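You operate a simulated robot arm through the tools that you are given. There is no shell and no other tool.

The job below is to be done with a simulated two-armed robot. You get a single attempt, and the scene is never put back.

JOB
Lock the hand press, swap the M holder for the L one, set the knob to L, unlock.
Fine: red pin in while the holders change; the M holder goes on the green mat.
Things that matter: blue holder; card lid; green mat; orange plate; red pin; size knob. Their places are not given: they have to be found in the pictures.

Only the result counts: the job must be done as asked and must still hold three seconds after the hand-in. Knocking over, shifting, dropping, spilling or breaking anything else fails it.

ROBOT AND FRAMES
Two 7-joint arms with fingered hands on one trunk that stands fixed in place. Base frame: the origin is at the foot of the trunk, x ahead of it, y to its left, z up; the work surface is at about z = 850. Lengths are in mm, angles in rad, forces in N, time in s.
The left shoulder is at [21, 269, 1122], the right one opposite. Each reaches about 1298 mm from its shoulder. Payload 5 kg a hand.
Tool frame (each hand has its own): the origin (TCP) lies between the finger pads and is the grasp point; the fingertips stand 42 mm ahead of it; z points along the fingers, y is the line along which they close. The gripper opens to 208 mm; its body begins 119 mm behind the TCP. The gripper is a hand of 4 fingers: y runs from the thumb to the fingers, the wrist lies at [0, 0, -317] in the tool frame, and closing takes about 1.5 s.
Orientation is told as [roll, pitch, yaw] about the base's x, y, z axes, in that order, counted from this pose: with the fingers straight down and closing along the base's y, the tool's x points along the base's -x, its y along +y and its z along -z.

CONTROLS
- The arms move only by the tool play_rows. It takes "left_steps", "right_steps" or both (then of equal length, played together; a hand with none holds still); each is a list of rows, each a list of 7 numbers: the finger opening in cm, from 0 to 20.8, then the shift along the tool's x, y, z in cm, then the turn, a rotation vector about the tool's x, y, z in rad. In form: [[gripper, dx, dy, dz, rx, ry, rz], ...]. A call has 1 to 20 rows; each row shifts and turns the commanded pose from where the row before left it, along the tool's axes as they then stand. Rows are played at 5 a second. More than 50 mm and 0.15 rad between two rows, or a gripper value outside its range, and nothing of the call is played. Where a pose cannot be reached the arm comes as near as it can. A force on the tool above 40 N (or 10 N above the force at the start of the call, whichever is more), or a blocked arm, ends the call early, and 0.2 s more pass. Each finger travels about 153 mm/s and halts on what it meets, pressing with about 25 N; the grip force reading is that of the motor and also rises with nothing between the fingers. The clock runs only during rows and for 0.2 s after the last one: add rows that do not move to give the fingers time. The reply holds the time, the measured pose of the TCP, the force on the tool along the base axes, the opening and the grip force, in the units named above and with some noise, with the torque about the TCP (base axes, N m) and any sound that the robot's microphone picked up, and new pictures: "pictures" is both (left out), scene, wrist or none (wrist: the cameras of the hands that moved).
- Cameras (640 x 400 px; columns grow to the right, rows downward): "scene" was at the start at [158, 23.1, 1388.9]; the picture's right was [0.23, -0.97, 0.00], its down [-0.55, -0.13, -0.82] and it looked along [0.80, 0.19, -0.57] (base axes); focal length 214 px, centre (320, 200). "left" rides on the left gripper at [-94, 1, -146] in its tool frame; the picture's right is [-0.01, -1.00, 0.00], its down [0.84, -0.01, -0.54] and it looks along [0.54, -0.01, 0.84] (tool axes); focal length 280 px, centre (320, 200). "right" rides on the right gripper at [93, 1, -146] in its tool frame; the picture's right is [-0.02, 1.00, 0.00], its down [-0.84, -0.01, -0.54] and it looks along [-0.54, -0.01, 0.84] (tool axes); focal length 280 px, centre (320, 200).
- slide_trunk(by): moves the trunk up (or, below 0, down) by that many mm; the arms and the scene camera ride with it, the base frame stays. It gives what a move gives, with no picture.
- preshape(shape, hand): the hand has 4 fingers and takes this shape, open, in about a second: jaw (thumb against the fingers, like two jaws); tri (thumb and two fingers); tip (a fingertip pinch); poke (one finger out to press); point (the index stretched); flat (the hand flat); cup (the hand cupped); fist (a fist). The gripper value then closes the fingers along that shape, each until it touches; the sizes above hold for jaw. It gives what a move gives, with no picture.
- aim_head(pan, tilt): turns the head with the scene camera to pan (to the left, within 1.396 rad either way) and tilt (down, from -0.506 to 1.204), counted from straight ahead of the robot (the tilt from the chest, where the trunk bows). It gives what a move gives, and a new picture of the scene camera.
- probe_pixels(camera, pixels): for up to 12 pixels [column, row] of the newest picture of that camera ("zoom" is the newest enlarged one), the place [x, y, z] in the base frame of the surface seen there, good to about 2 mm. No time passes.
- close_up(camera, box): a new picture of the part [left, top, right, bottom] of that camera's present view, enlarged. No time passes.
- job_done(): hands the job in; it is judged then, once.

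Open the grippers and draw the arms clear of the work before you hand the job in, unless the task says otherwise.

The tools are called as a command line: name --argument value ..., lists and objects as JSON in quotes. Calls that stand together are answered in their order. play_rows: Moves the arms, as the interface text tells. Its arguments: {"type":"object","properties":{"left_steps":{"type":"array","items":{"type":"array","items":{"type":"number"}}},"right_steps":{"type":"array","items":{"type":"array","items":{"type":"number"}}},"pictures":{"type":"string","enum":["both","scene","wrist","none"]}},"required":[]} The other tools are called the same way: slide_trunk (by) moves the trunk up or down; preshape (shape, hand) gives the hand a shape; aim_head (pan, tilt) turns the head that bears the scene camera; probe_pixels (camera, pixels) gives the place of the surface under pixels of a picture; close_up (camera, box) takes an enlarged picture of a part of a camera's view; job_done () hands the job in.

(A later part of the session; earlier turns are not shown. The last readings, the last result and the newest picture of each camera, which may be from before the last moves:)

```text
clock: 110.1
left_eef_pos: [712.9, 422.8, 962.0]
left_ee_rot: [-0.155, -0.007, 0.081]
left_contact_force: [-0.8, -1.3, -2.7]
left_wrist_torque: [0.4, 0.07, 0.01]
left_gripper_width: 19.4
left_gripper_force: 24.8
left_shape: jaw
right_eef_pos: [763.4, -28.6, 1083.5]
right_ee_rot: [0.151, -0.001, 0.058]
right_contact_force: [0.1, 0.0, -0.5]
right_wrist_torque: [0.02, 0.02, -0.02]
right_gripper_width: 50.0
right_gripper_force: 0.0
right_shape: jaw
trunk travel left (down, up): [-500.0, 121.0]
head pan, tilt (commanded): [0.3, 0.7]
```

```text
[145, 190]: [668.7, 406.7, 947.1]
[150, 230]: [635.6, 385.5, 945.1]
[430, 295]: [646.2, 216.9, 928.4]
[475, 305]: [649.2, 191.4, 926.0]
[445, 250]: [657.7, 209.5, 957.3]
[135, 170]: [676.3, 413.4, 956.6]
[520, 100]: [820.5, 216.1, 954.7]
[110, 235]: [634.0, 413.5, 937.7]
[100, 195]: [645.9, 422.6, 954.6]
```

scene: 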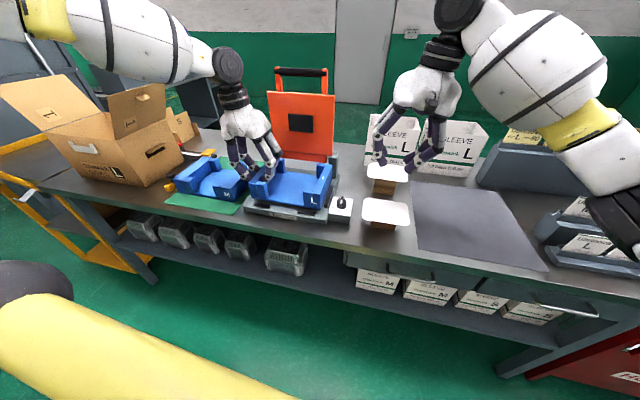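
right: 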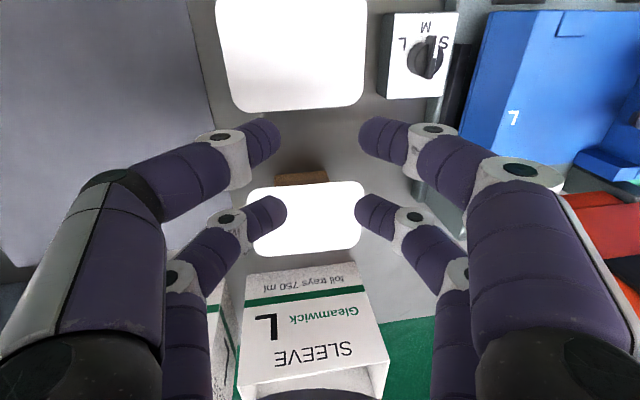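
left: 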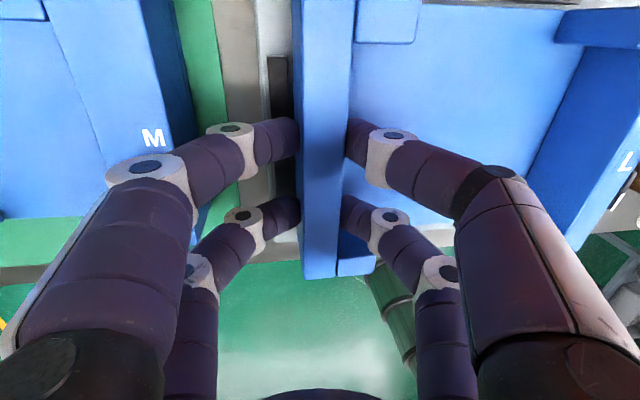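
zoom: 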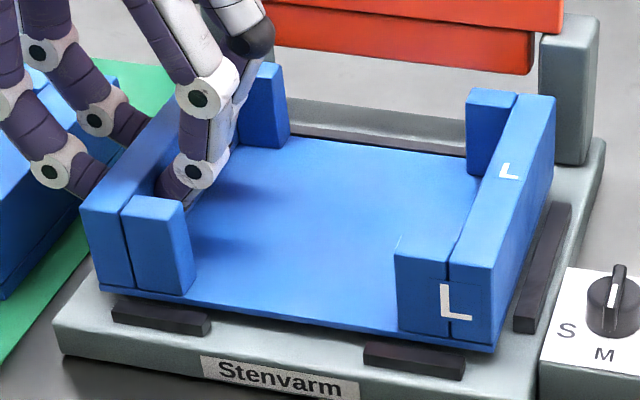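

L is now aligned (l 139.5–388 in the pocket 135.5–393, front at f≈658) and already between the guides. I lower the last 10 mm in small steps.

play_rows --left_steps '[[0.5, 0, 0.047, 0.296, 0, 0, 0], [0.5, 0, 0.047, 0.296, 0, 0, 0], [0.5, 0, 0.031, 0.198, 0, 0, 0], [0.5, 0, 0.031, 0.198, 0, 0, 0], [0.5, 0, 0, 0, 0, 0, 0]]' --pictures "wrist"

close_up --camera "scene" --box '[240, 150, 340, 220]'

probe_pixels --camera "zoom" --pixels '[[145, 195], [110, 200], [480, 250], [530, 120], [275, 85], [490, 100]]'

```text
clock: 111.3
left_eef_pos: [712.8, 422.2, 951.9]
left_ee_rot: [-0.155, -0.009, 0.08]
left_contact_force: [-1.9, 1.8, 8.5]
left_wrist_torque: [0.4, 0.03, -0.04]
left_gripper_width: 19.8
left_gripper_force: 25.2
left_shape: jaw
right_eef_pos: [762.2, -28.0, 1084.4]
right_ee_rot: [0.153, -0.002, 0.059]
right_contact_force: [0.3, 0.7, -0.2]
right_wrist_torque: [0.01, 0.0, 0.02]
right_gripper_width: 50.0
right_gripper_force: 0.1
right_shape: jaw
trunk travel left (down, up): [-500.0, 121.0]
head pan, tilt (commanded): [0.3, 0.7]
```

left: 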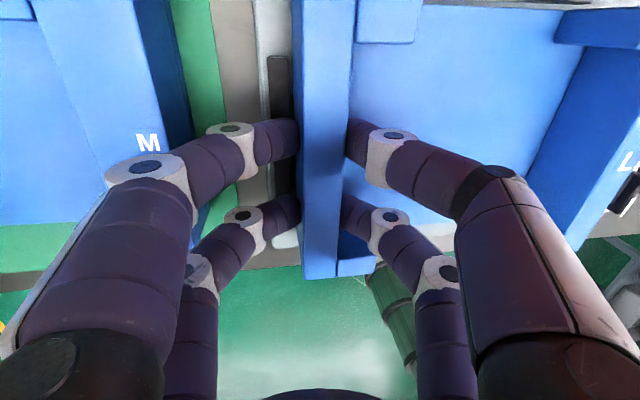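

```text
5.71 times, centred on (290, 185) of scene
```

zoom: 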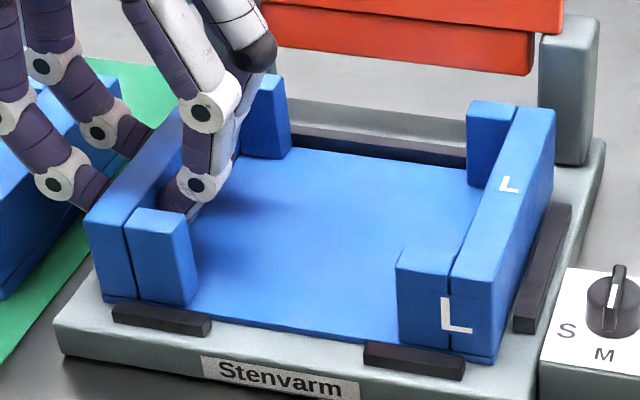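

```text
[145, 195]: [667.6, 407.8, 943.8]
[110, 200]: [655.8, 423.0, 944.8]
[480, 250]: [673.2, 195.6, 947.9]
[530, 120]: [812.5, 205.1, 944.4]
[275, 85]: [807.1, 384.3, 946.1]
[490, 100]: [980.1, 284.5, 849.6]
```

L sits on the base (tops 944–946, 8.5 N up). I open the left hand and lift it clear.

play_rows --left_steps '[[1, 0, 0, 0, 0, 0, 0], [2, 0, 0, 0, 0, 0, 0], [3.5, 0, 0, 0, 0, 0, 0], [5, 0, 0, 0, 0, 0, 0], [5, 0, 0, 0, 0, 0, 0], [5, 0, -0.155, -0.988, 0, 0, 0], [5, 0, -0.31, -1.976, 0, 0, 0], [5, 0, -0.62, -3.952, 0, 0, 0], [5, 0, -0.62, -3.952, 0, 0, 0], [5, 0, 0, 0, 0, 0, 0]]' --pictures "both"

close_up --camera "scene" --box '[240, 150, 340, 220]'

probe_pixels --camera "zoom" --pixels '[[145, 195], [110, 205], [480, 250], [530, 120], [275, 85], [190, 110], [145, 235], [430, 300]]'

```text
clock: 113.5
left_eef_pos: [711.9, 423.1, 1058.8]
left_ee_rot: [-0.155, -0.006, 0.08]
left_contact_force: [1.2, 0.9, 0.4]
left_wrist_torque: [-0.02, 0.01, 0.0]
left_gripper_width: 49.7
left_gripper_force: 0.1
left_shape: jaw
right_eef_pos: [763.1, -27.6, 1083.1]
right_ee_rot: [0.153, -0.002, 0.058]
right_contact_force: [0.6, -0.1, 0.5]
right_wrist_torque: [-0.03, 0.06, 0.01]
right_gripper_width: 49.9
right_gripper_force: 0.1
right_shape: jaw
trunk travel left (down, up): [-500.0, 121.0]
head pan, tilt (commanded): [0.3, 0.7]
```

scene: 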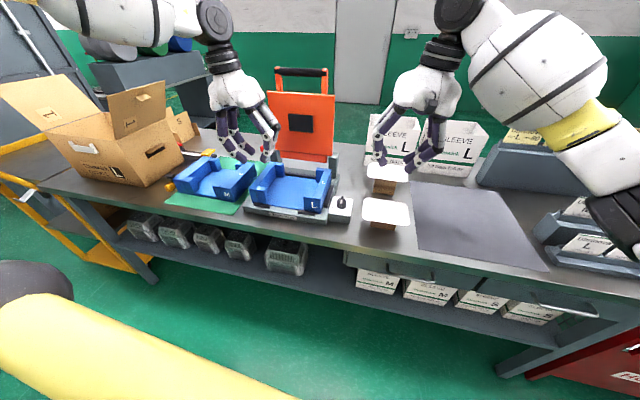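
left: 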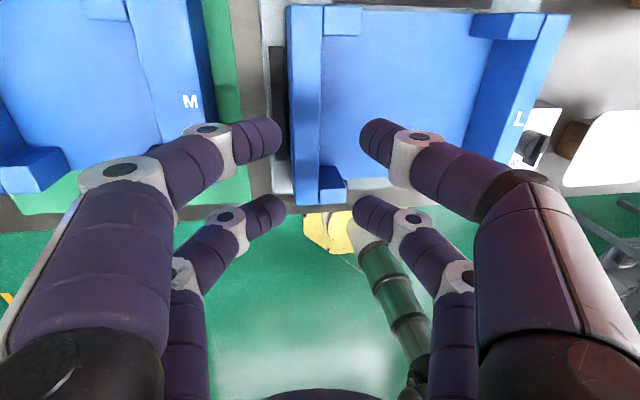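

```text
5.71 times, centred on (290, 185) of scene
```

zoom: 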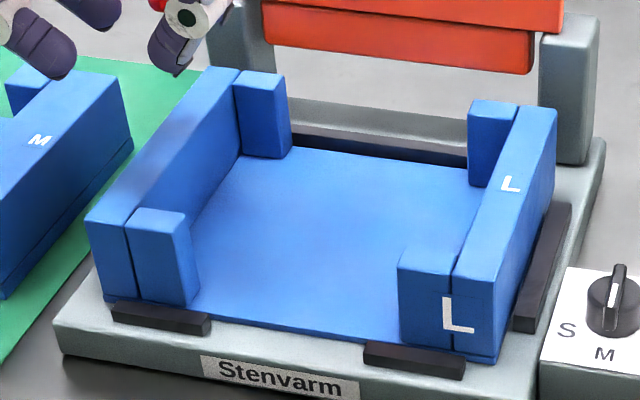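

```text
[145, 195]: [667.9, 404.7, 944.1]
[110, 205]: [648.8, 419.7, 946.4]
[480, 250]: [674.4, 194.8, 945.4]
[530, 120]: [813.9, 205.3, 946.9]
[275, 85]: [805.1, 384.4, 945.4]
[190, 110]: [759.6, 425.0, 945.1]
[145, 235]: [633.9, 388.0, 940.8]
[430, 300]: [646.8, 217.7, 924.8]
```

L is seated in the press (all tops ≈945). Next is the knob: I level the right hand, turn it to yaw 0.8 (away from its joint limit) and bring it above the knob for a close look.

play_rows --right_steps '[[5, 0, 0, 0, 0.0765, 0, 0], [5, 0, 0, 0, 0.0765, 0, 0], [5, 0, 0, 0, 0, 0, -0.148], [5, 0, 0, 0, 0, 0, -0.148], [5, 0, 0, 0, 0, 0, -0.148], [5, 0, 0, 0, 0, 0, -0.148], [5, 0, 0, 0, 0, 0, -0.148], [5, -0.68, 3.81, 0, 0, 0, 0], [5, -0.68, 3.81, 0, 0, 0, 0], [5, -0.68, 3.81, 0, 0, 0, 0], [5, -0.68, 3.81, 0, 0, 0, 0], [5, 0, 0, 0, 0, 0, 0], [5, 0, 0, 0, 0, 0, 0]]' --left_steps '[[5, 0, 4, 0, 0, 0, 0], [5, 0, 4, 0, 0, 0, 0], [5, 0, 3, 0, 0, 0, 0], [5, 0, 0, 0, 0, 0, 0], [5, 0, 0, 0, 0, 0, 0], [5, 0, 0, 0, 0, 0, 0], [5, 0, 0, 0, 0, 0, 0], [5, 0, 0, 0, 0, 0, 0], [5, 0, 0, 0, 0, 0, 0], [5, 0, 0, 0, 0, 0, 0], [5, 0, 0, 0, 0, 0, 0], [5, 0, 0, 0, 0, 0, 0], [5, 0, 0, 0, 0, 0, 0]]' --pictures "both"

```text
clock: 116.3
left_eef_pos: [702.5, 530.8, 1042.9]
left_ee_rot: [-0.153, -0.007, 0.08]
left_contact_force: [0.4, 1.7, -0.4]
left_wrist_torque: [-0.05, -0.01, 0.0]
left_gripper_width: 50.0
left_gripper_force: 0.0
left_shape: jaw
right_eef_pos: [672.9, 100.2, 1083.4]
right_ee_rot: [-0.004, -0.001, 0.801]
right_contact_force: [-0.1, 0.0, 0.1]
right_wrist_torque: [-0.05, -0.01, 0.0]
right_gripper_width: 49.9
right_gripper_force: 0.1
right_shape: jaw
trunk travel left (down, up): [-500.0, 121.0]
head pan, tilt (commanded): [0.3, 0.7]
```

scene: 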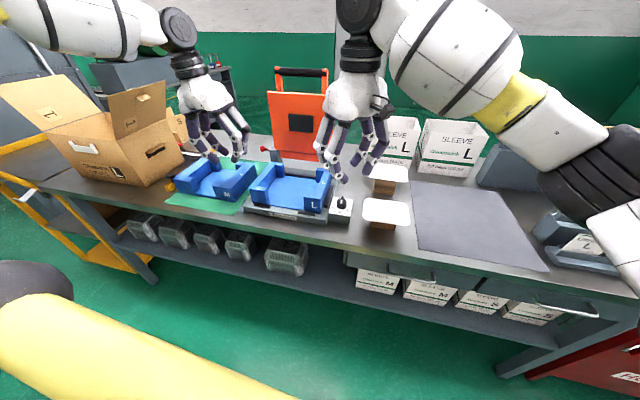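
right: 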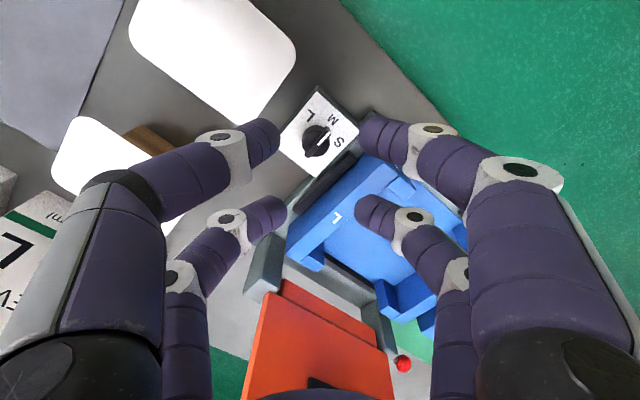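
left: 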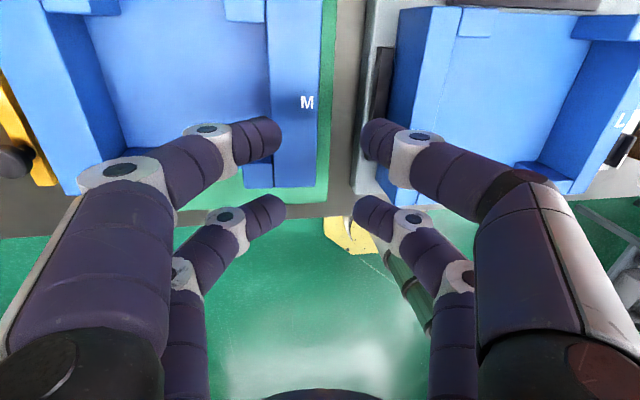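

The knob is at (318,138) in the right view. I enlarge it to measure the knob, its letters and the nearby lid.

close_up --camera "right" --box '[268, 80, 368, 190]'

probe_pixels --camera "right" --pixels '[[290, 60], [275, 95], [240, 118], [300, 40], [262, 108], [255, 20], [200, 90]]'

```text
3.64 times, centred on (318, 135) of right
```

zoom: 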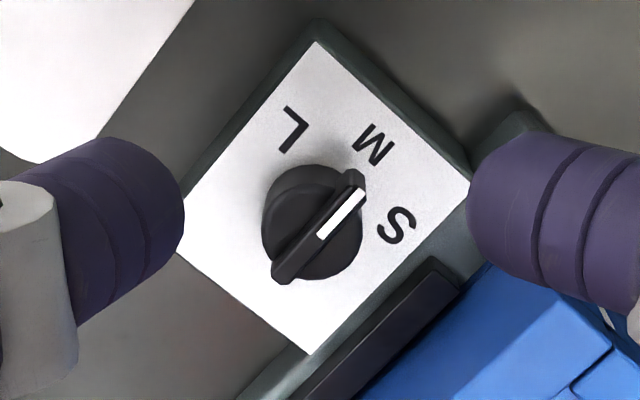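

```text
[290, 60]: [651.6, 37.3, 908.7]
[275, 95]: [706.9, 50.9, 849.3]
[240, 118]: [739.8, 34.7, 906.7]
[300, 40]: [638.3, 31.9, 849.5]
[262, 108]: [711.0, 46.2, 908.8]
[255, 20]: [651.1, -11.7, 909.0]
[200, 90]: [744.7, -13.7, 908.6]
```

The pointer stripe points at M. I probe the letters, knob body and ridge to get the angle to L.

probe_pixels --camera "zoom" --pixels '[[293, 130], [300, 140], [373, 143], [365, 150], [397, 225], [385, 225], [352, 180], [280, 275], [318, 228], [285, 190], [345, 255], [300, 210]]'

probe_pixels --camera "zoom" --pixels '[[268, 215], [358, 240], [315, 168], [330, 275], [290, 278], [360, 215], [272, 240], [300, 172], [318, 45], [468, 180], [185, 255], [308, 350]]'

```text
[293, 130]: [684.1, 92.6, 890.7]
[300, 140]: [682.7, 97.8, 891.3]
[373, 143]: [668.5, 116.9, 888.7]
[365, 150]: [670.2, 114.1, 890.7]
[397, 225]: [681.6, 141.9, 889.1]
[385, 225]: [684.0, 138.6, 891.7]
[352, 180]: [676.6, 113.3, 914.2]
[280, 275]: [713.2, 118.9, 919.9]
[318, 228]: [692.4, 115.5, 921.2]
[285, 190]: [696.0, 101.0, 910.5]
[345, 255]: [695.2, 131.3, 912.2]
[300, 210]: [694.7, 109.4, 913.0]
```

```text
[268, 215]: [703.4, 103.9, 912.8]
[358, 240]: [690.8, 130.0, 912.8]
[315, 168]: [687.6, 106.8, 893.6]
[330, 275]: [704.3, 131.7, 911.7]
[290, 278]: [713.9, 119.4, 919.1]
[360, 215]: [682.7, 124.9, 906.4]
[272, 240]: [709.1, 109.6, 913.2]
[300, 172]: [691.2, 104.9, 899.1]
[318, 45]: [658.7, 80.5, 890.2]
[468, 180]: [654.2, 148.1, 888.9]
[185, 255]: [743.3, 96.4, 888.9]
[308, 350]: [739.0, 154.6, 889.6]
```

The letters are about 60° apart, so the knob must turn +60° (counter-clockwise from above) from M to L; knob axis at about [695,118], ridge top z≈921. I set the right hand to the "tip" shape and measure where its finger pairs are.

preshape --shape "tip" --hand "right"

play_rows --right_steps '[[3, 0, 0, 0, 0, 0, 0.14], [3, 0, 0, 0, 0, 0, 0.14], [3, 0, 0, 0, 0, 0, 0.14], [3, 0, 0, 0, 0, 0, 0.14], [3, 0, 0, 0, 0, 0, 0.14], [3, 0, 0, 0, 0, 0, 0], [3, 0, 0, 0, 0, 0, 0], [3, 0, 0, 0, 0, 0, 0]]' --pictures "both"

```text
clock: 117.2
left_eef_pos: [703.1, 530.2, 1042.6]
left_ee_rot: [-0.155, -0.006, 0.081]
left_contact_force: [0.1, 0.4, 0.0]
left_wrist_torque: [0.02, -0.03, 0.02]
left_gripper_width: 49.8
left_gripper_force: 0.1
left_shape: jaw
right_eef_pos: [673.3, 98.3, 1082.7]
right_ee_rot: [-0.004, -0.001, 0.796]
right_contact_force: [-0.1, -0.2, 0.3]
right_wrist_torque: [0.02, 0.03, 0.03]
right_gripper_width: 207.7
right_gripper_force: 0.0
right_shape: tip
trunk travel left (down, up): [-500.0, 121.0]
head pan, tilt (commanded): [0.3, 0.7]
```

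```text
clock: 119.0
left_eef_pos: [704.5, 529.9, 1042.4]
left_ee_rot: [-0.156, -0.004, 0.078]
left_contact_force: [0.5, 0.5, 0.1]
left_wrist_torque: [-0.04, 0.02, 0.02]
left_gripper_width: 49.6
left_gripper_force: 0.0
left_shape: jaw
right_eef_pos: [672.4, 98.0, 1082.8]
right_ee_rot: [-0.002, -0.003, 0.098]
right_contact_force: [-0.1, 0.2, -0.1]
right_wrist_torque: [-0.02, -0.05, 0.01]
right_gripper_width: 30.4
right_gripper_force: 0.1
right_shape: tip
trunk travel left (down, up): [-500.0, 121.0]
head pan, tilt (commanded): [0.3, 0.7]
```

scene: 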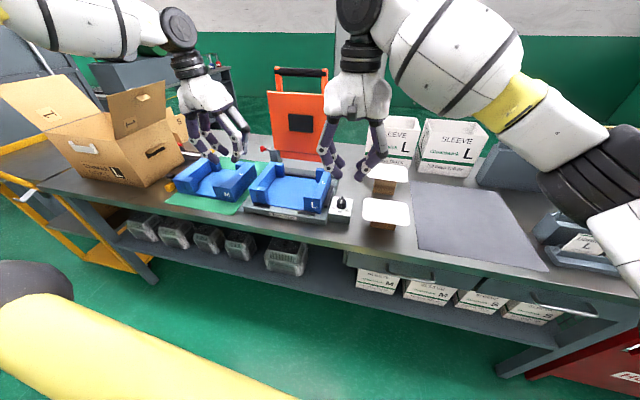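
right: 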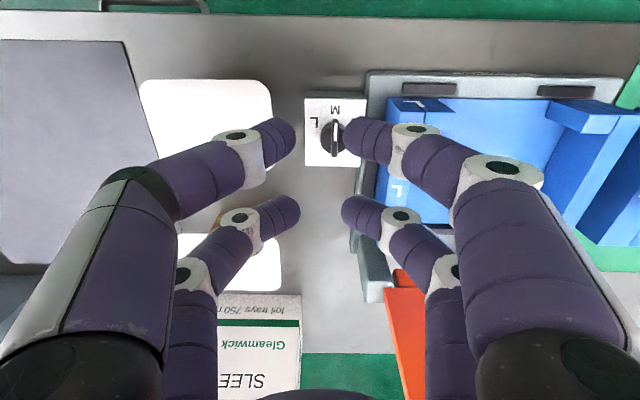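

I probe the four fingertips to find each pair's place relative to the TCP.

probe_pixels --camera "right" --pixels '[[285, 138], [355, 140], [290, 212], [350, 212], [292, 133], [347, 135], [295, 208], [345, 208]]'

```text
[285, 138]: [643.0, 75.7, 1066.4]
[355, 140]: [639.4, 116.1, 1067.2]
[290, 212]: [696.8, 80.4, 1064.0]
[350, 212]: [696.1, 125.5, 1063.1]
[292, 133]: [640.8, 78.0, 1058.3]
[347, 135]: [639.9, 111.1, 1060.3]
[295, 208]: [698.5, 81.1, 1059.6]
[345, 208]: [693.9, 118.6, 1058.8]
```

The pairs lie at tool x≈+26 and −31. I place the rear pair (−31) over the knob's ridge and descend to z≈993 to check.

play_rows --right_steps '[[3, 0.61, 1.77, 0, 0, 0, 0], [3, 0, 0, 4.5, 0, 0, 0], [3, 0, 0, 4.5, 0, 0, 0], [3, 0, 0, 0, 0, 0, 0], [3, 0, 0, 0, 0, 0, 0]]' --pictures "both"

close_up --camera "right" --box '[230, 120, 410, 260]'

close_up --camera "scene" --box '[310, 150, 400, 240]'

```text
clock: 120.2
left_eef_pos: [703.7, 531.0, 1043.3]
left_ee_rot: [-0.157, -0.008, 0.078]
left_contact_force: [-0.8, 0.0, -0.4]
left_wrist_torque: [-0.02, 0.0, 0.03]
left_gripper_width: 50.0
left_gripper_force: 0.1
left_shape: jaw
right_eef_pos: [665.2, 115.5, 990.9]
right_ee_rot: [-0.005, -0.002, 0.098]
right_contact_force: [0.1, 0.0, -0.4]
right_wrist_torque: [-0.04, 0.02, 0.0]
right_gripper_width: 30.2
right_gripper_force: 0.1
right_shape: tip
trunk travel left (down, up): [-500.0, 121.0]
head pan, tilt (commanded): [0.3, 0.7]
```

scene: 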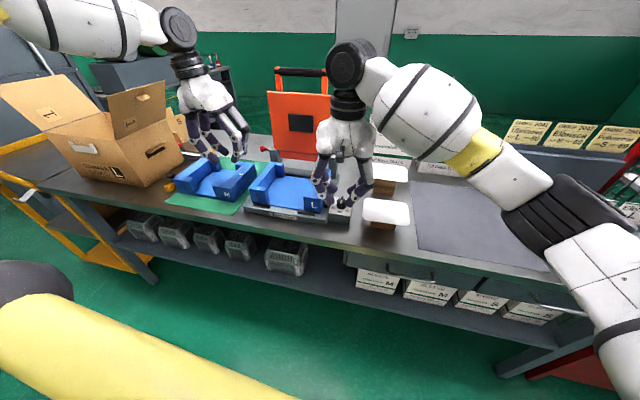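
right: 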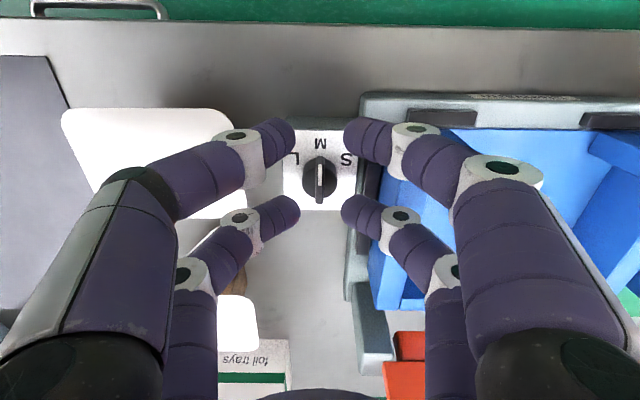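

```text
2.86 times, centred on (320, 190) of right
```

zoom: 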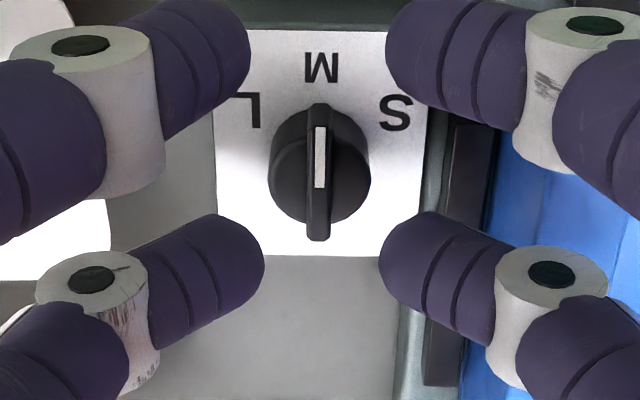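

```text
4.44 times, centred on (355, 195) of scene
```

zoom: 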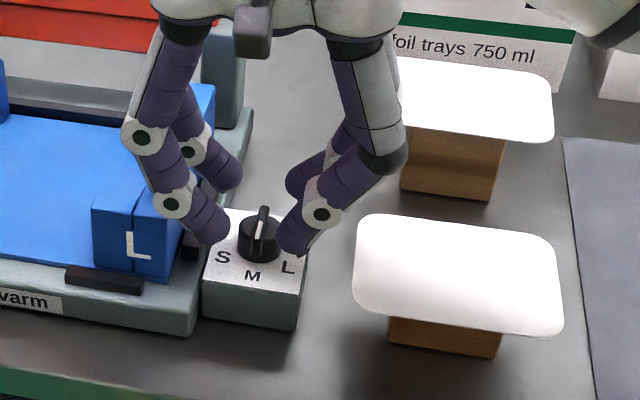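

The ridge is centred between the rear pair. Before descending the last 35 mm I probe the finger joint near L's wall to make sure it clears.

probe_pixels --camera "right" --pixels '[[400, 215], [392, 225], [410, 225], [440, 265], [415, 140], [490, 170], [375, 240], [385, 280], [319, 180], [319, 160], [319, 200]]'

probe_pixels --camera "zoom" --pixels '[[172, 205], [160, 215], [185, 240], [205, 240], [180, 190], [215, 175], [185, 150], [140, 250], [320, 215], [300, 245], [360, 265], [365, 235]]'

```text
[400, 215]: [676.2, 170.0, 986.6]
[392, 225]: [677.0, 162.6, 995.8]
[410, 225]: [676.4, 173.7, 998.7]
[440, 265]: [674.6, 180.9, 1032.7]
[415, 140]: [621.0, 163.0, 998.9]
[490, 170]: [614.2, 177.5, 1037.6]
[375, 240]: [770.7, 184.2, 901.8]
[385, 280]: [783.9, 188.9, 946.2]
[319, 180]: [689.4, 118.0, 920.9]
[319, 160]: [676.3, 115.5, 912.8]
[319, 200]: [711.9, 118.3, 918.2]
```

```text
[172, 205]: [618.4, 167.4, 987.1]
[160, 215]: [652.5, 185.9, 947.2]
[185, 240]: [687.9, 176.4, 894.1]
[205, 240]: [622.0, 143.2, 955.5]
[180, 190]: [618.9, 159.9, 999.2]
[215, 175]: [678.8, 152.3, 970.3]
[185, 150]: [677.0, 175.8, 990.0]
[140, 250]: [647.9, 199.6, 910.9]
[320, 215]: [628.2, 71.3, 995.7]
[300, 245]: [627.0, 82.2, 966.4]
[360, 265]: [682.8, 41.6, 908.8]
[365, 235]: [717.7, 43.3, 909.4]
```

The joint would pass within 2–3 mm of L's wall at this opening, so I narrow the opening to 2.2 cm first (ridge ≈9 mm wide), then descend 35 mm.

play_rows --right_steps '[[2.2, 0, 0, 0, 0, 0, 0], [2.2, 0, 0, 0, 0, 0, 0], [2.2, 0, 0, 1.5, 0, 0, 0], [2.2, 0, 0, 1.0, 0, 0, 0], [2.2, 0, 0, 0.8, 0, 0, 0], [2.2, 0, 0, 0, 0, 0, 0]]' --pictures "both"

close_up --camera "right" --box '[230, 120, 410, 260]'

close_up --camera "scene" --box '[310, 150, 400, 240]'

```text
clock: 121.6
left_eef_pos: [704.4, 531.1, 1043.1]
left_ee_rot: [-0.155, -0.007, 0.081]
left_contact_force: [-0.5, 0.2, 0.4]
left_wrist_torque: [0.02, -0.04, -0.02]
left_gripper_width: 49.9
left_gripper_force: 0.0
left_shape: jaw
right_eef_pos: [667.1, 114.5, 959.6]
right_ee_rot: [0.0, -0.002, 0.097]
right_contact_force: [-0.5, -0.8, 0.2]
right_wrist_torque: [0.01, -0.02, 0.02]
right_gripper_width: 22.7
right_gripper_force: 0.0
right_shape: tip
trunk travel left (down, up): [-500.0, 121.0]
head pan, tilt (commanded): [0.3, 0.7]
```

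scene: 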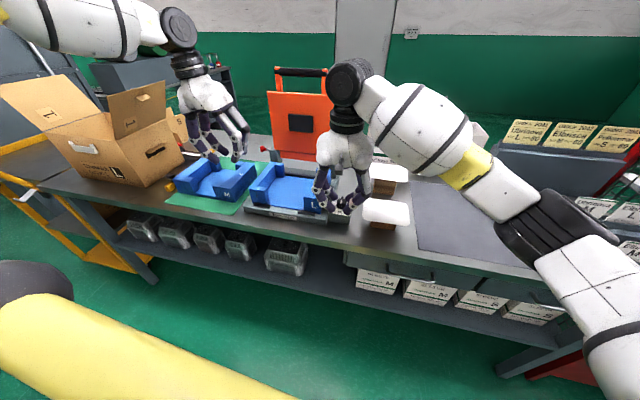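
right: 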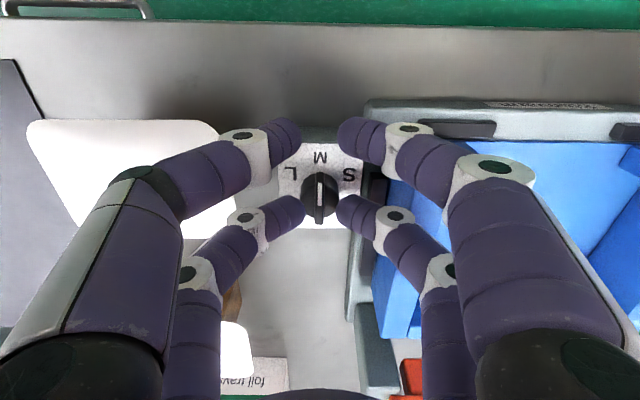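

```text
2.86 times, centred on (320, 190) of right
```

zoom: 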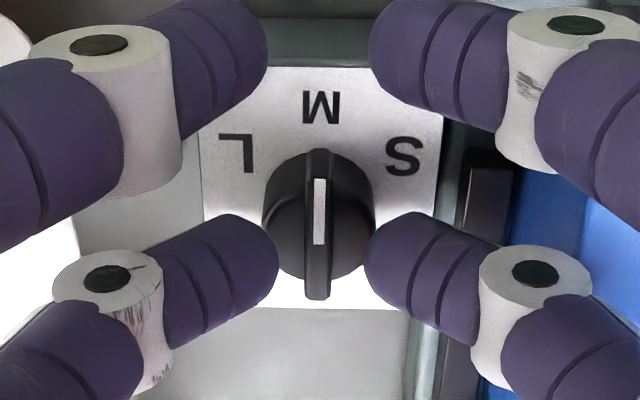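

```text
4.44 times, centred on (355, 195) of scene
```

zoom: 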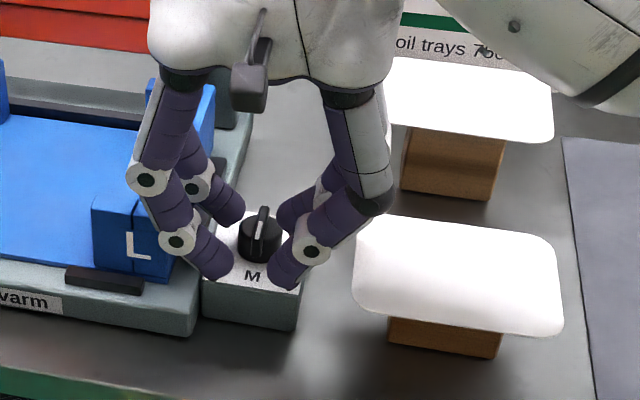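

The rear pair is at the ridge (3 mm behind its centre). I correct 2.5 mm, go down 4 mm more, and close on the ridge.

play_rows --right_steps '[[2.2, 0.25, 0, 0.4, 0, 0, 0], [2.2, 0, 0, 0, 0, 0, 0], [1.6, 0, 0, 0, 0, 0, 0], [1.0, 0, 0, 0, 0, 0, 0], [0.5, 0, 0, 0, 0, 0, 0], [0, 0, 0, 0, 0, 0, 0], [0, 0, 0, 0, 0, 0, 0], [0, 0, 0, 0, 0, 0, 0]]' --pictures "wrist"

close_up --camera "right" --box '[230, 120, 410, 260]'

close_up --camera "scene" --box '[310, 150, 400, 240]'

```text
clock: 123.4
left_eef_pos: [703.6, 530.3, 1043.0]
left_ee_rot: [-0.155, -0.008, 0.08]
left_contact_force: [0.2, 0.9, 0.1]
left_wrist_torque: [0.03, -0.02, 0.03]
left_gripper_width: 50.0
left_gripper_force: 0.0
left_shape: jaw
right_eef_pos: [662.7, 115.6, 955.8]
right_ee_rot: [-0.002, -0.002, 0.098]
right_contact_force: [-0.7, -0.4, 1.2]
right_wrist_torque: [-0.04, -0.04, -0.04]
right_gripper_width: 0.0
right_gripper_force: 24.7
right_shape: tip
trunk travel left (down, up): [-500.0, 121.0]
head pan, tilt (commanded): [0.3, 0.7]
```

right: 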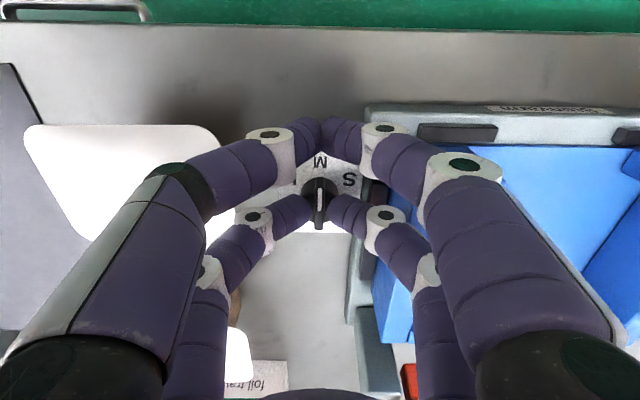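

```text
2.86 times, centred on (320, 190) of right
```

zoom: 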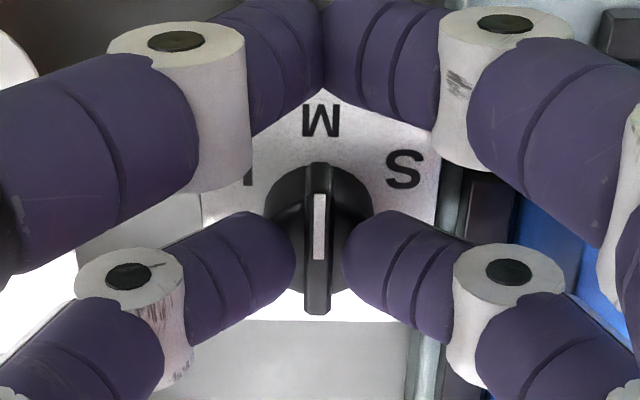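

```text
4.44 times, centred on (355, 195) of scene
```

zoom: 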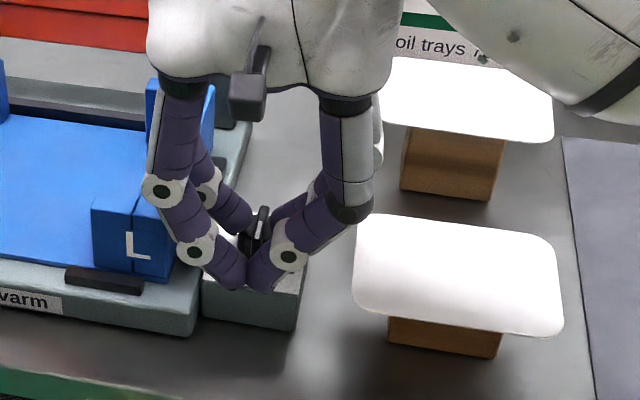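

The front pair has closed on itself and the rear pair holds the ridge. I start turning about the knob's axis: +0.5 rad (counter-clockwise from above) in 0.1 rad rows.

play_rows --right_steps '[[0, -0.0153, -0.3045, 0, 0, 0, -0.1], [0, -0.0153, -0.3045, 0, 0, 0, -0.1], [0, -0.0153, -0.3045, 0, 0, 0, -0.1], [0, -0.0153, -0.3045, 0, 0, 0, -0.1], [0, -0.0153, -0.3045, 0, 0, 0, -0.1], [0, 0, 0, 0, 0, 0, 0]]' --pictures "both"

close_up --camera "right" --box '[230, 120, 410, 260]'

close_up --camera "scene" --box '[310, 150, 400, 240]'

```text
clock: 124.8
left_eef_pos: [703.3, 530.2, 1043.5]
left_ee_rot: [-0.153, -0.007, 0.079]
left_contact_force: [-0.2, -1.1, -0.3]
left_wrist_torque: [0.01, 0.0, 0.01]
left_gripper_width: 49.8
left_gripper_force: 0.1
left_shape: jaw
right_eef_pos: [668.6, 101.0, 957.5]
right_ee_rot: [-0.002, -0.001, 0.598]
right_contact_force: [-2.2, -8.5, 4.4]
right_wrist_torque: [-0.37, -0.12, -0.25]
right_gripper_width: 0.0
right_gripper_force: 25.4
right_shape: tip
trunk travel left (down, up): [-500.0, 121.0]
head pan, tilt (commanded): [0.3, 0.7]
```

scene: 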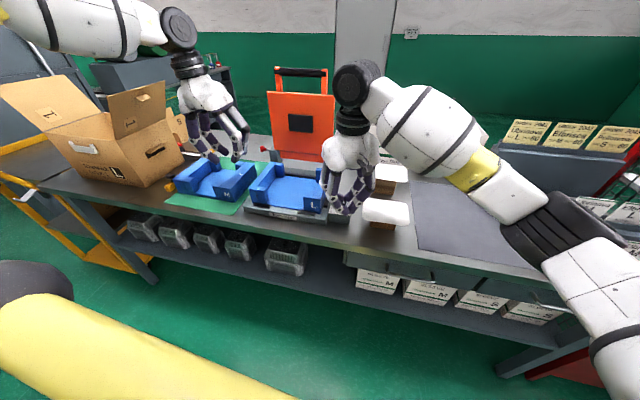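
right: 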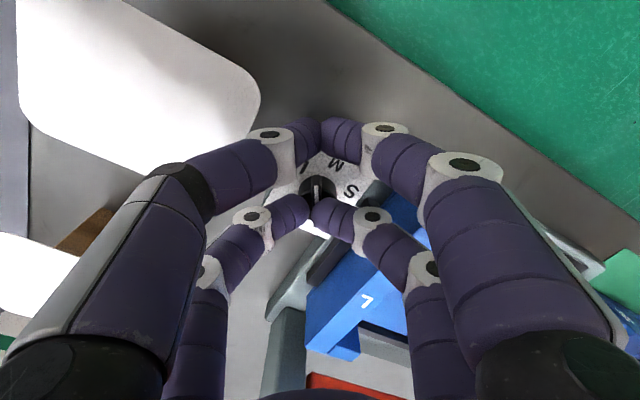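

```text
2.86 times, centred on (320, 190) of right
```

zoom: 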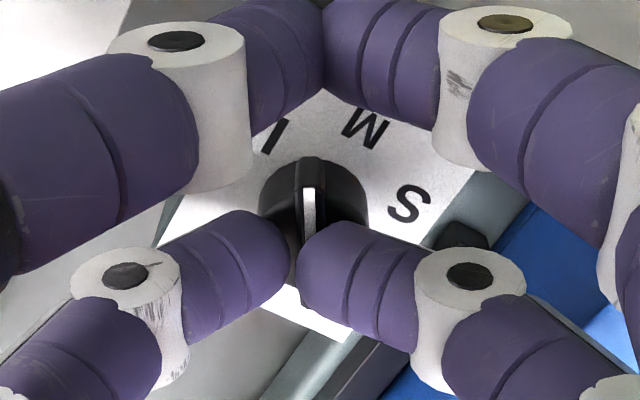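

```text
4.44 times, centred on (355, 195) of scene
```

zoom: 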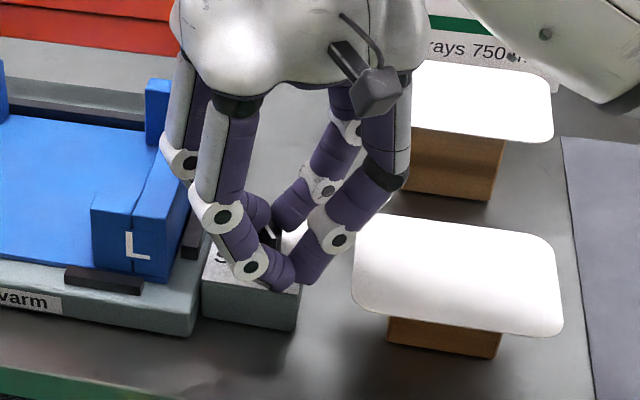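

The ridge turns with the hand (pointer now between M and L). I recentre by about 2 mm and turn another 0.5 rad.

play_rows --right_steps '[[0, -0.067, -0.167, 0, 0, 0, 0], [0, -0.0153, -0.3045, 0, 0, 0, -0.1], [0, -0.0153, -0.3045, 0, 0, 0, -0.1], [0, -0.0153, -0.3045, 0, 0, 0, -0.1], [0, -0.0153, -0.3045, 0, 0, 0, -0.1], [0, -0.0153, -0.3045, 0, 0, 0, -0.1], [0, 0, 0, 0, 0, 0, 0]]' --pictures "both"

close_up --camera "right" --box '[230, 120, 410, 260]'

close_up --camera "scene" --box '[310, 150, 400, 240]'

```text
clock: 126.4
left_eef_pos: [703.2, 529.7, 1044.3]
left_ee_rot: [-0.152, -0.008, 0.078]
left_contact_force: [-0.5, 0.0, -0.2]
left_wrist_torque: [-0.01, 0.01, 0.01]
left_gripper_width: 49.9
left_gripper_force: 0.0
left_shape: jaw
right_eef_pos: [681.5, 89.9, 957.4]
right_ee_rot: [-0.003, -0.001, 1.097]
right_contact_force: [-7.1, -16.2, 12.5]
right_wrist_torque: [-0.4, 0.05, -0.13]
right_gripper_width: 0.0
right_gripper_force: 25.3
right_shape: tip
trunk travel left (down, up): [-500.0, 121.0]
head pan, tilt (commanded): [0.3, 0.7]
```

scene: 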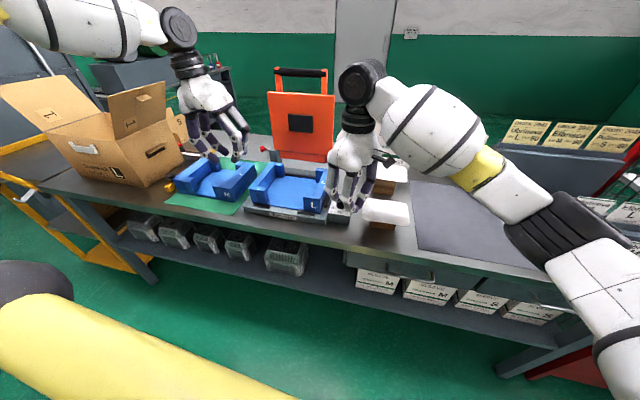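
right: 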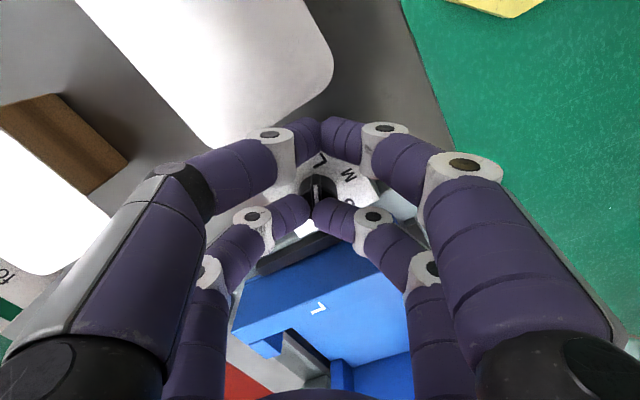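

```text
2.86 times, centred on (320, 190) of right
```

zoom: 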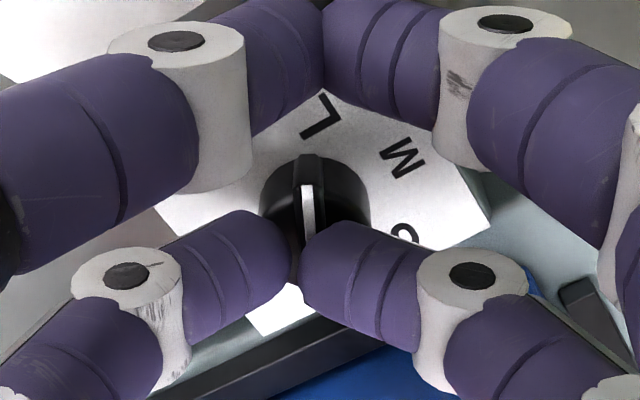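

```text
4.44 times, centred on (355, 195) of scene
```

zoom: 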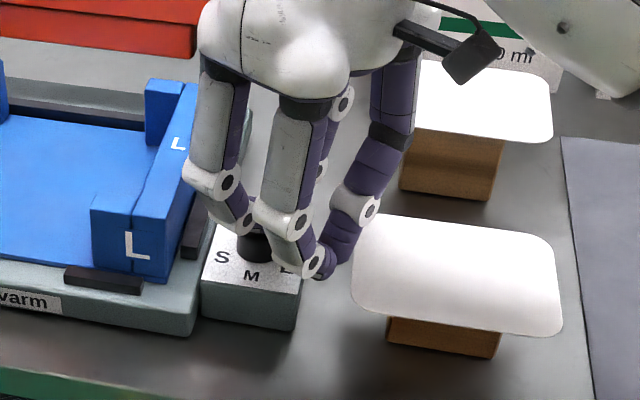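

The pointer now points at L (hand yaw 1.097). I release slightly, rise straight up, and then check the knob.

play_rows --right_steps '[[1.0, 0, 0, 0, 0, 0, 0], [2.0, 0, 0, 0, 0, 0, 0], [2.0, 0, 0, 0, 0, 0, 0], [2.0, 0, 0, -1.0, 0, 0, 0], [2.0, 0, 0, -3.0, 0, 0, 0], [2.0, 0, 0, -4.0, 0, 0, 0], [2.0, 0, 0, -4.0, 0, 0, 0], [2.0, 0, 0, 0, 0, 0, 0]]' --pictures "both"

close_up --camera "right" --box '[230, 90, 410, 230]'

close_up --camera "scene" --box '[310, 160, 390, 240]'

```text
clock: 128.2
left_eef_pos: [703.8, 530.4, 1043.3]
left_ee_rot: [-0.155, -0.006, 0.08]
left_contact_force: [0.4, 0.5, -0.8]
left_wrist_torque: [-0.01, 0.1, 0.0]
left_gripper_width: 49.8
left_gripper_force: 0.0
left_shape: jaw
right_eef_pos: [682.9, 89.7, 1075.6]
right_ee_rot: [-0.002, 0.003, 1.097]
right_contact_force: [-0.3, 1.5, 0.4]
right_wrist_torque: [0.01, 0.04, 0.01]
right_gripper_width: 20.0
right_gripper_force: 0.0
right_shape: tip
trunk travel left (down, up): [-500.0, 121.0]
head pan, tilt (commanded): [0.3, 0.7]
```

scene: 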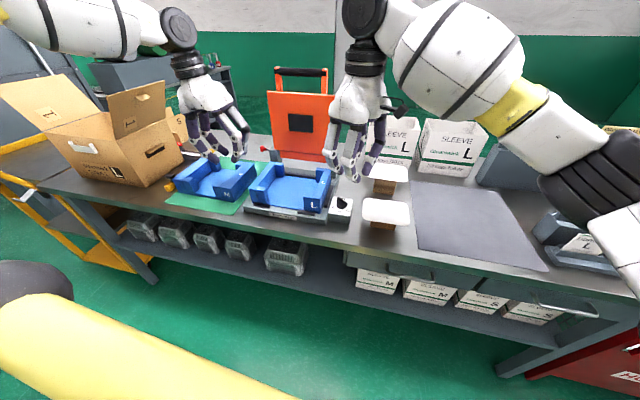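
right: 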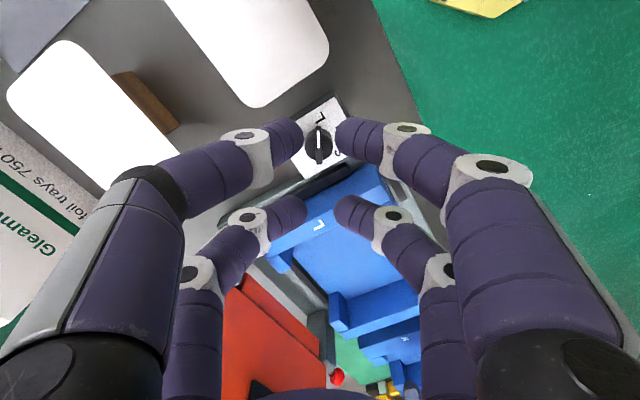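

```text
2.86 times, centred on (320, 160) of right
```

zoom: 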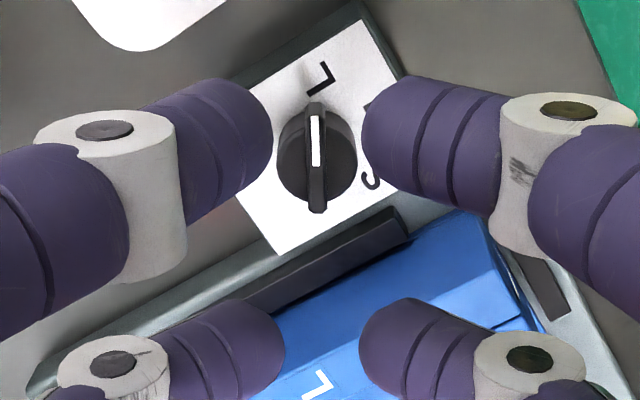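

```text
5.00 times, centred on (350, 200) of scene
```

zoom: 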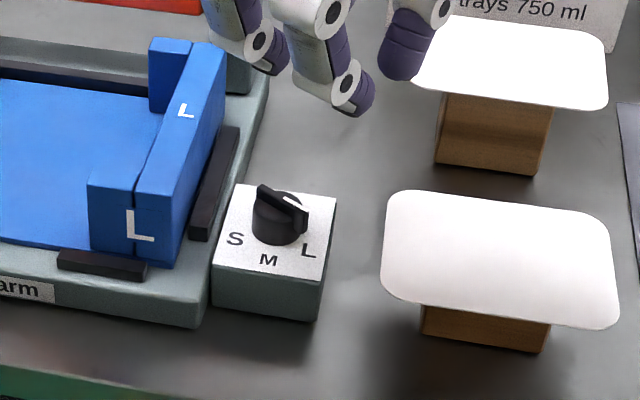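

The stripe points at L in both views. I verify numerically with probes on the ridge and the letter.

probe_pixels --camera "zoom" --pixels '[[262, 190], [300, 212], [285, 203], [310, 250], [268, 260], [235, 240], [280, 230]]'

close_up --camera "right" --box '[280, 90, 360, 180]'

probe_pixels --camera "zoom" --pixels '[[312, 130], [316, 255], [314, 190], [322, 55], [318, 62], [310, 110], [270, 190], [360, 190]]'

```text
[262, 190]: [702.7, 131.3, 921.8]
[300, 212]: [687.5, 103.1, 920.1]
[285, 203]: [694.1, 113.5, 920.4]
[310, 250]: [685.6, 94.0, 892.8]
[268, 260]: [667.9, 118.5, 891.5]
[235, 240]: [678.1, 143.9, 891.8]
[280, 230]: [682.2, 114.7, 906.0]
```

```text
4.44 times, centred on (320, 135) of right
```

zoom: 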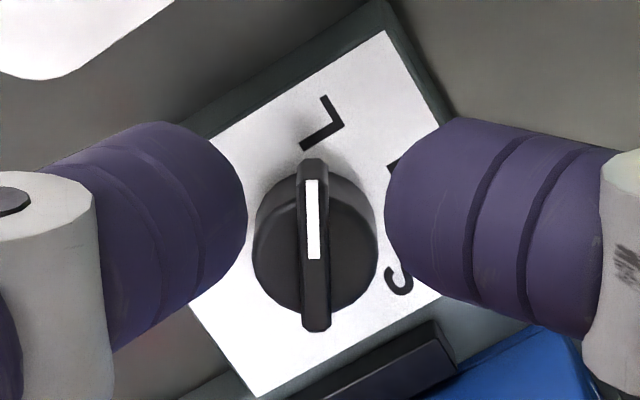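

```text
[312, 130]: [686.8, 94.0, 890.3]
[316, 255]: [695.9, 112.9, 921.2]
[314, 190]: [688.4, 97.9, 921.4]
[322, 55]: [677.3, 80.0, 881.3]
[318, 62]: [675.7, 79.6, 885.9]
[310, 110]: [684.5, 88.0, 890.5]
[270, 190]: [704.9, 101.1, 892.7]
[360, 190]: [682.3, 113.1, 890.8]
```

The knob is at L (ridge direction ≈242°, L letter ≈243°). Now to unlock: I level and raise the left hand, turn it to the same forward-pointing pose as used for the pin, and withdraw the right hand.

play_rows --left_steps '[[5, 0, 0, 0, -0.0775, 0, 0], [5, 0, 0, 0, -0.0775, 0, 0], [5, 0, 0, -2.5, 0, 0, 0.02], [5, 0, 0, -2.5, 0, 0, 0], [5, 0, 0, -2.5, 0, 0, 0], [5, 0, 0, -2.5, 0, 0, 0], [5, 0, 0, 0, 0.06605, -0.03772, -0.12386], [5, 0, 0, 0, 0.06605, -0.03772, -0.12386], [5, 0, 0, 0, 0.06605, -0.03772, -0.12386], [5, 0, 0, 0, 0.06605, -0.03772, -0.12386], [5, 0, 0, 0, 0.06605, -0.03772, -0.12386], [5, 0, 0, 0, 0.06605, -0.03772, -0.12386], [5, 0, 0, 0, 0.06605, -0.03772, -0.12386], [5, 0, 0, 0, 0.06605, -0.03772, -0.12386], [5, 0, 0, 0, 0.06605, -0.03772, -0.12386], [5, 0, 0, 0, 0.06605, -0.03772, -0.12386], [5, 0, 0, 0, 0.06605, -0.03772, -0.12386], [5, 0, 0, 0, 0, 0, 0]]' --right_steps '[[4, 0, 0, -3, 0, 0, 0], [4, 0, 0, -3, 0, 0, 0], [4, 4, 0, 0, 0, 0, 0], [4, 4, 0, 0, 0, 0, 0], [4, 4, 0, 0, 0, 0, 0], [4, 4, 0, 0, 0, 0, 0], [4, 0, 0, 0, 0, 0, 0], [4, 0, 0, 0, 0, 0, 0], [4, 0, 0, 0, 0, 0, 0], [4, 0, 0, 0, 0, 0, 0], [4, 0, 0, 0, 0, 0, 0], [4, 0, 0, 0, 0, 0, 0], [4, 0, 0, 0, 0, 0, 0], [4, 0, 0, 0, 0, 0, 0], [4, 0, 0, 0, 0, 0, 0], [4, 0, 0, 0, 0, 0, 0], [4, 0, 0, 0, 0, 0, 0], [4, 0, 0, 0, 0, 0, 0]]' --pictures "both"

preshape --shape "tip" --hand "left"

```text
clock: 132.0
left_eef_pos: [702.6, 532.5, 1142.1]
left_ee_rot: [-0.765, 0.139, 1.445]
left_contact_force: [-0.7, 0.3, -1.2]
left_wrist_torque: [-0.05, -0.04, -0.05]
left_gripper_width: 49.9
left_gripper_force: 0.0
left_shape: jaw
right_eef_pos: [607.9, -51.2, 1135.5]
right_ee_rot: [-0.003, 0.002, 1.1]
right_contact_force: [-0.5, 0.2, -0.3]
right_wrist_torque: [-0.02, -0.03, 0.0]
right_gripper_width: 39.9
right_gripper_force: 0.0
right_shape: tip
trunk travel left (down, up): [-500.0, 121.0]
head pan, tilt (commanded): [0.3, 0.7]
```

scene: 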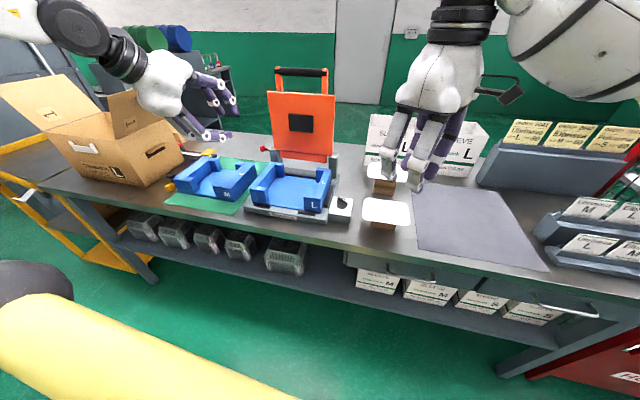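
right: 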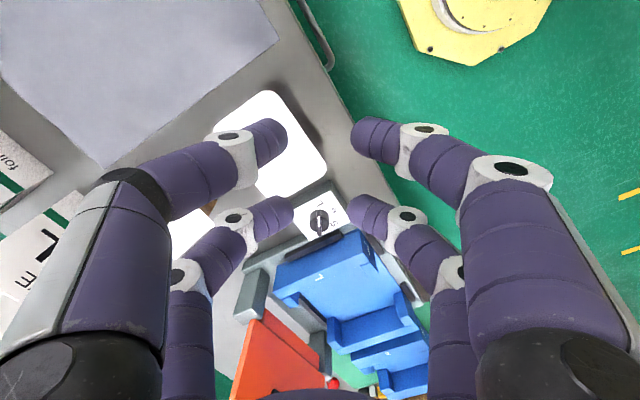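
left: 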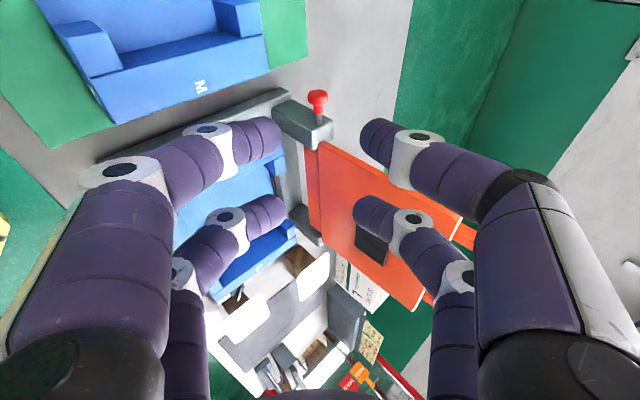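

```text
clock: 132.9
left_eef_pos: [703.5, 530.7, 1143.2]
left_ee_rot: [-0.763, 0.139, 1.442]
left_contact_force: [-0.6, -0.6, 0.0]
left_wrist_torque: [0.0, -0.01, 0.01]
left_gripper_width: 207.9
left_gripper_force: 0.0
left_shape: tip
right_eef_pos: [607.1, -52.3, 1135.7]
right_ee_rot: [-0.004, 0.001, 1.099]
right_contact_force: [-0.3, 0.4, 1.0]
right_wrist_torque: [0.01, 0.0, 0.01]
right_gripper_width: 39.7
right_gripper_force: 0.1
right_shape: tip
trunk travel left (down, up): [-500.0, 121.0]
head pan, tilt (commanded): [0.3, 0.7]
```

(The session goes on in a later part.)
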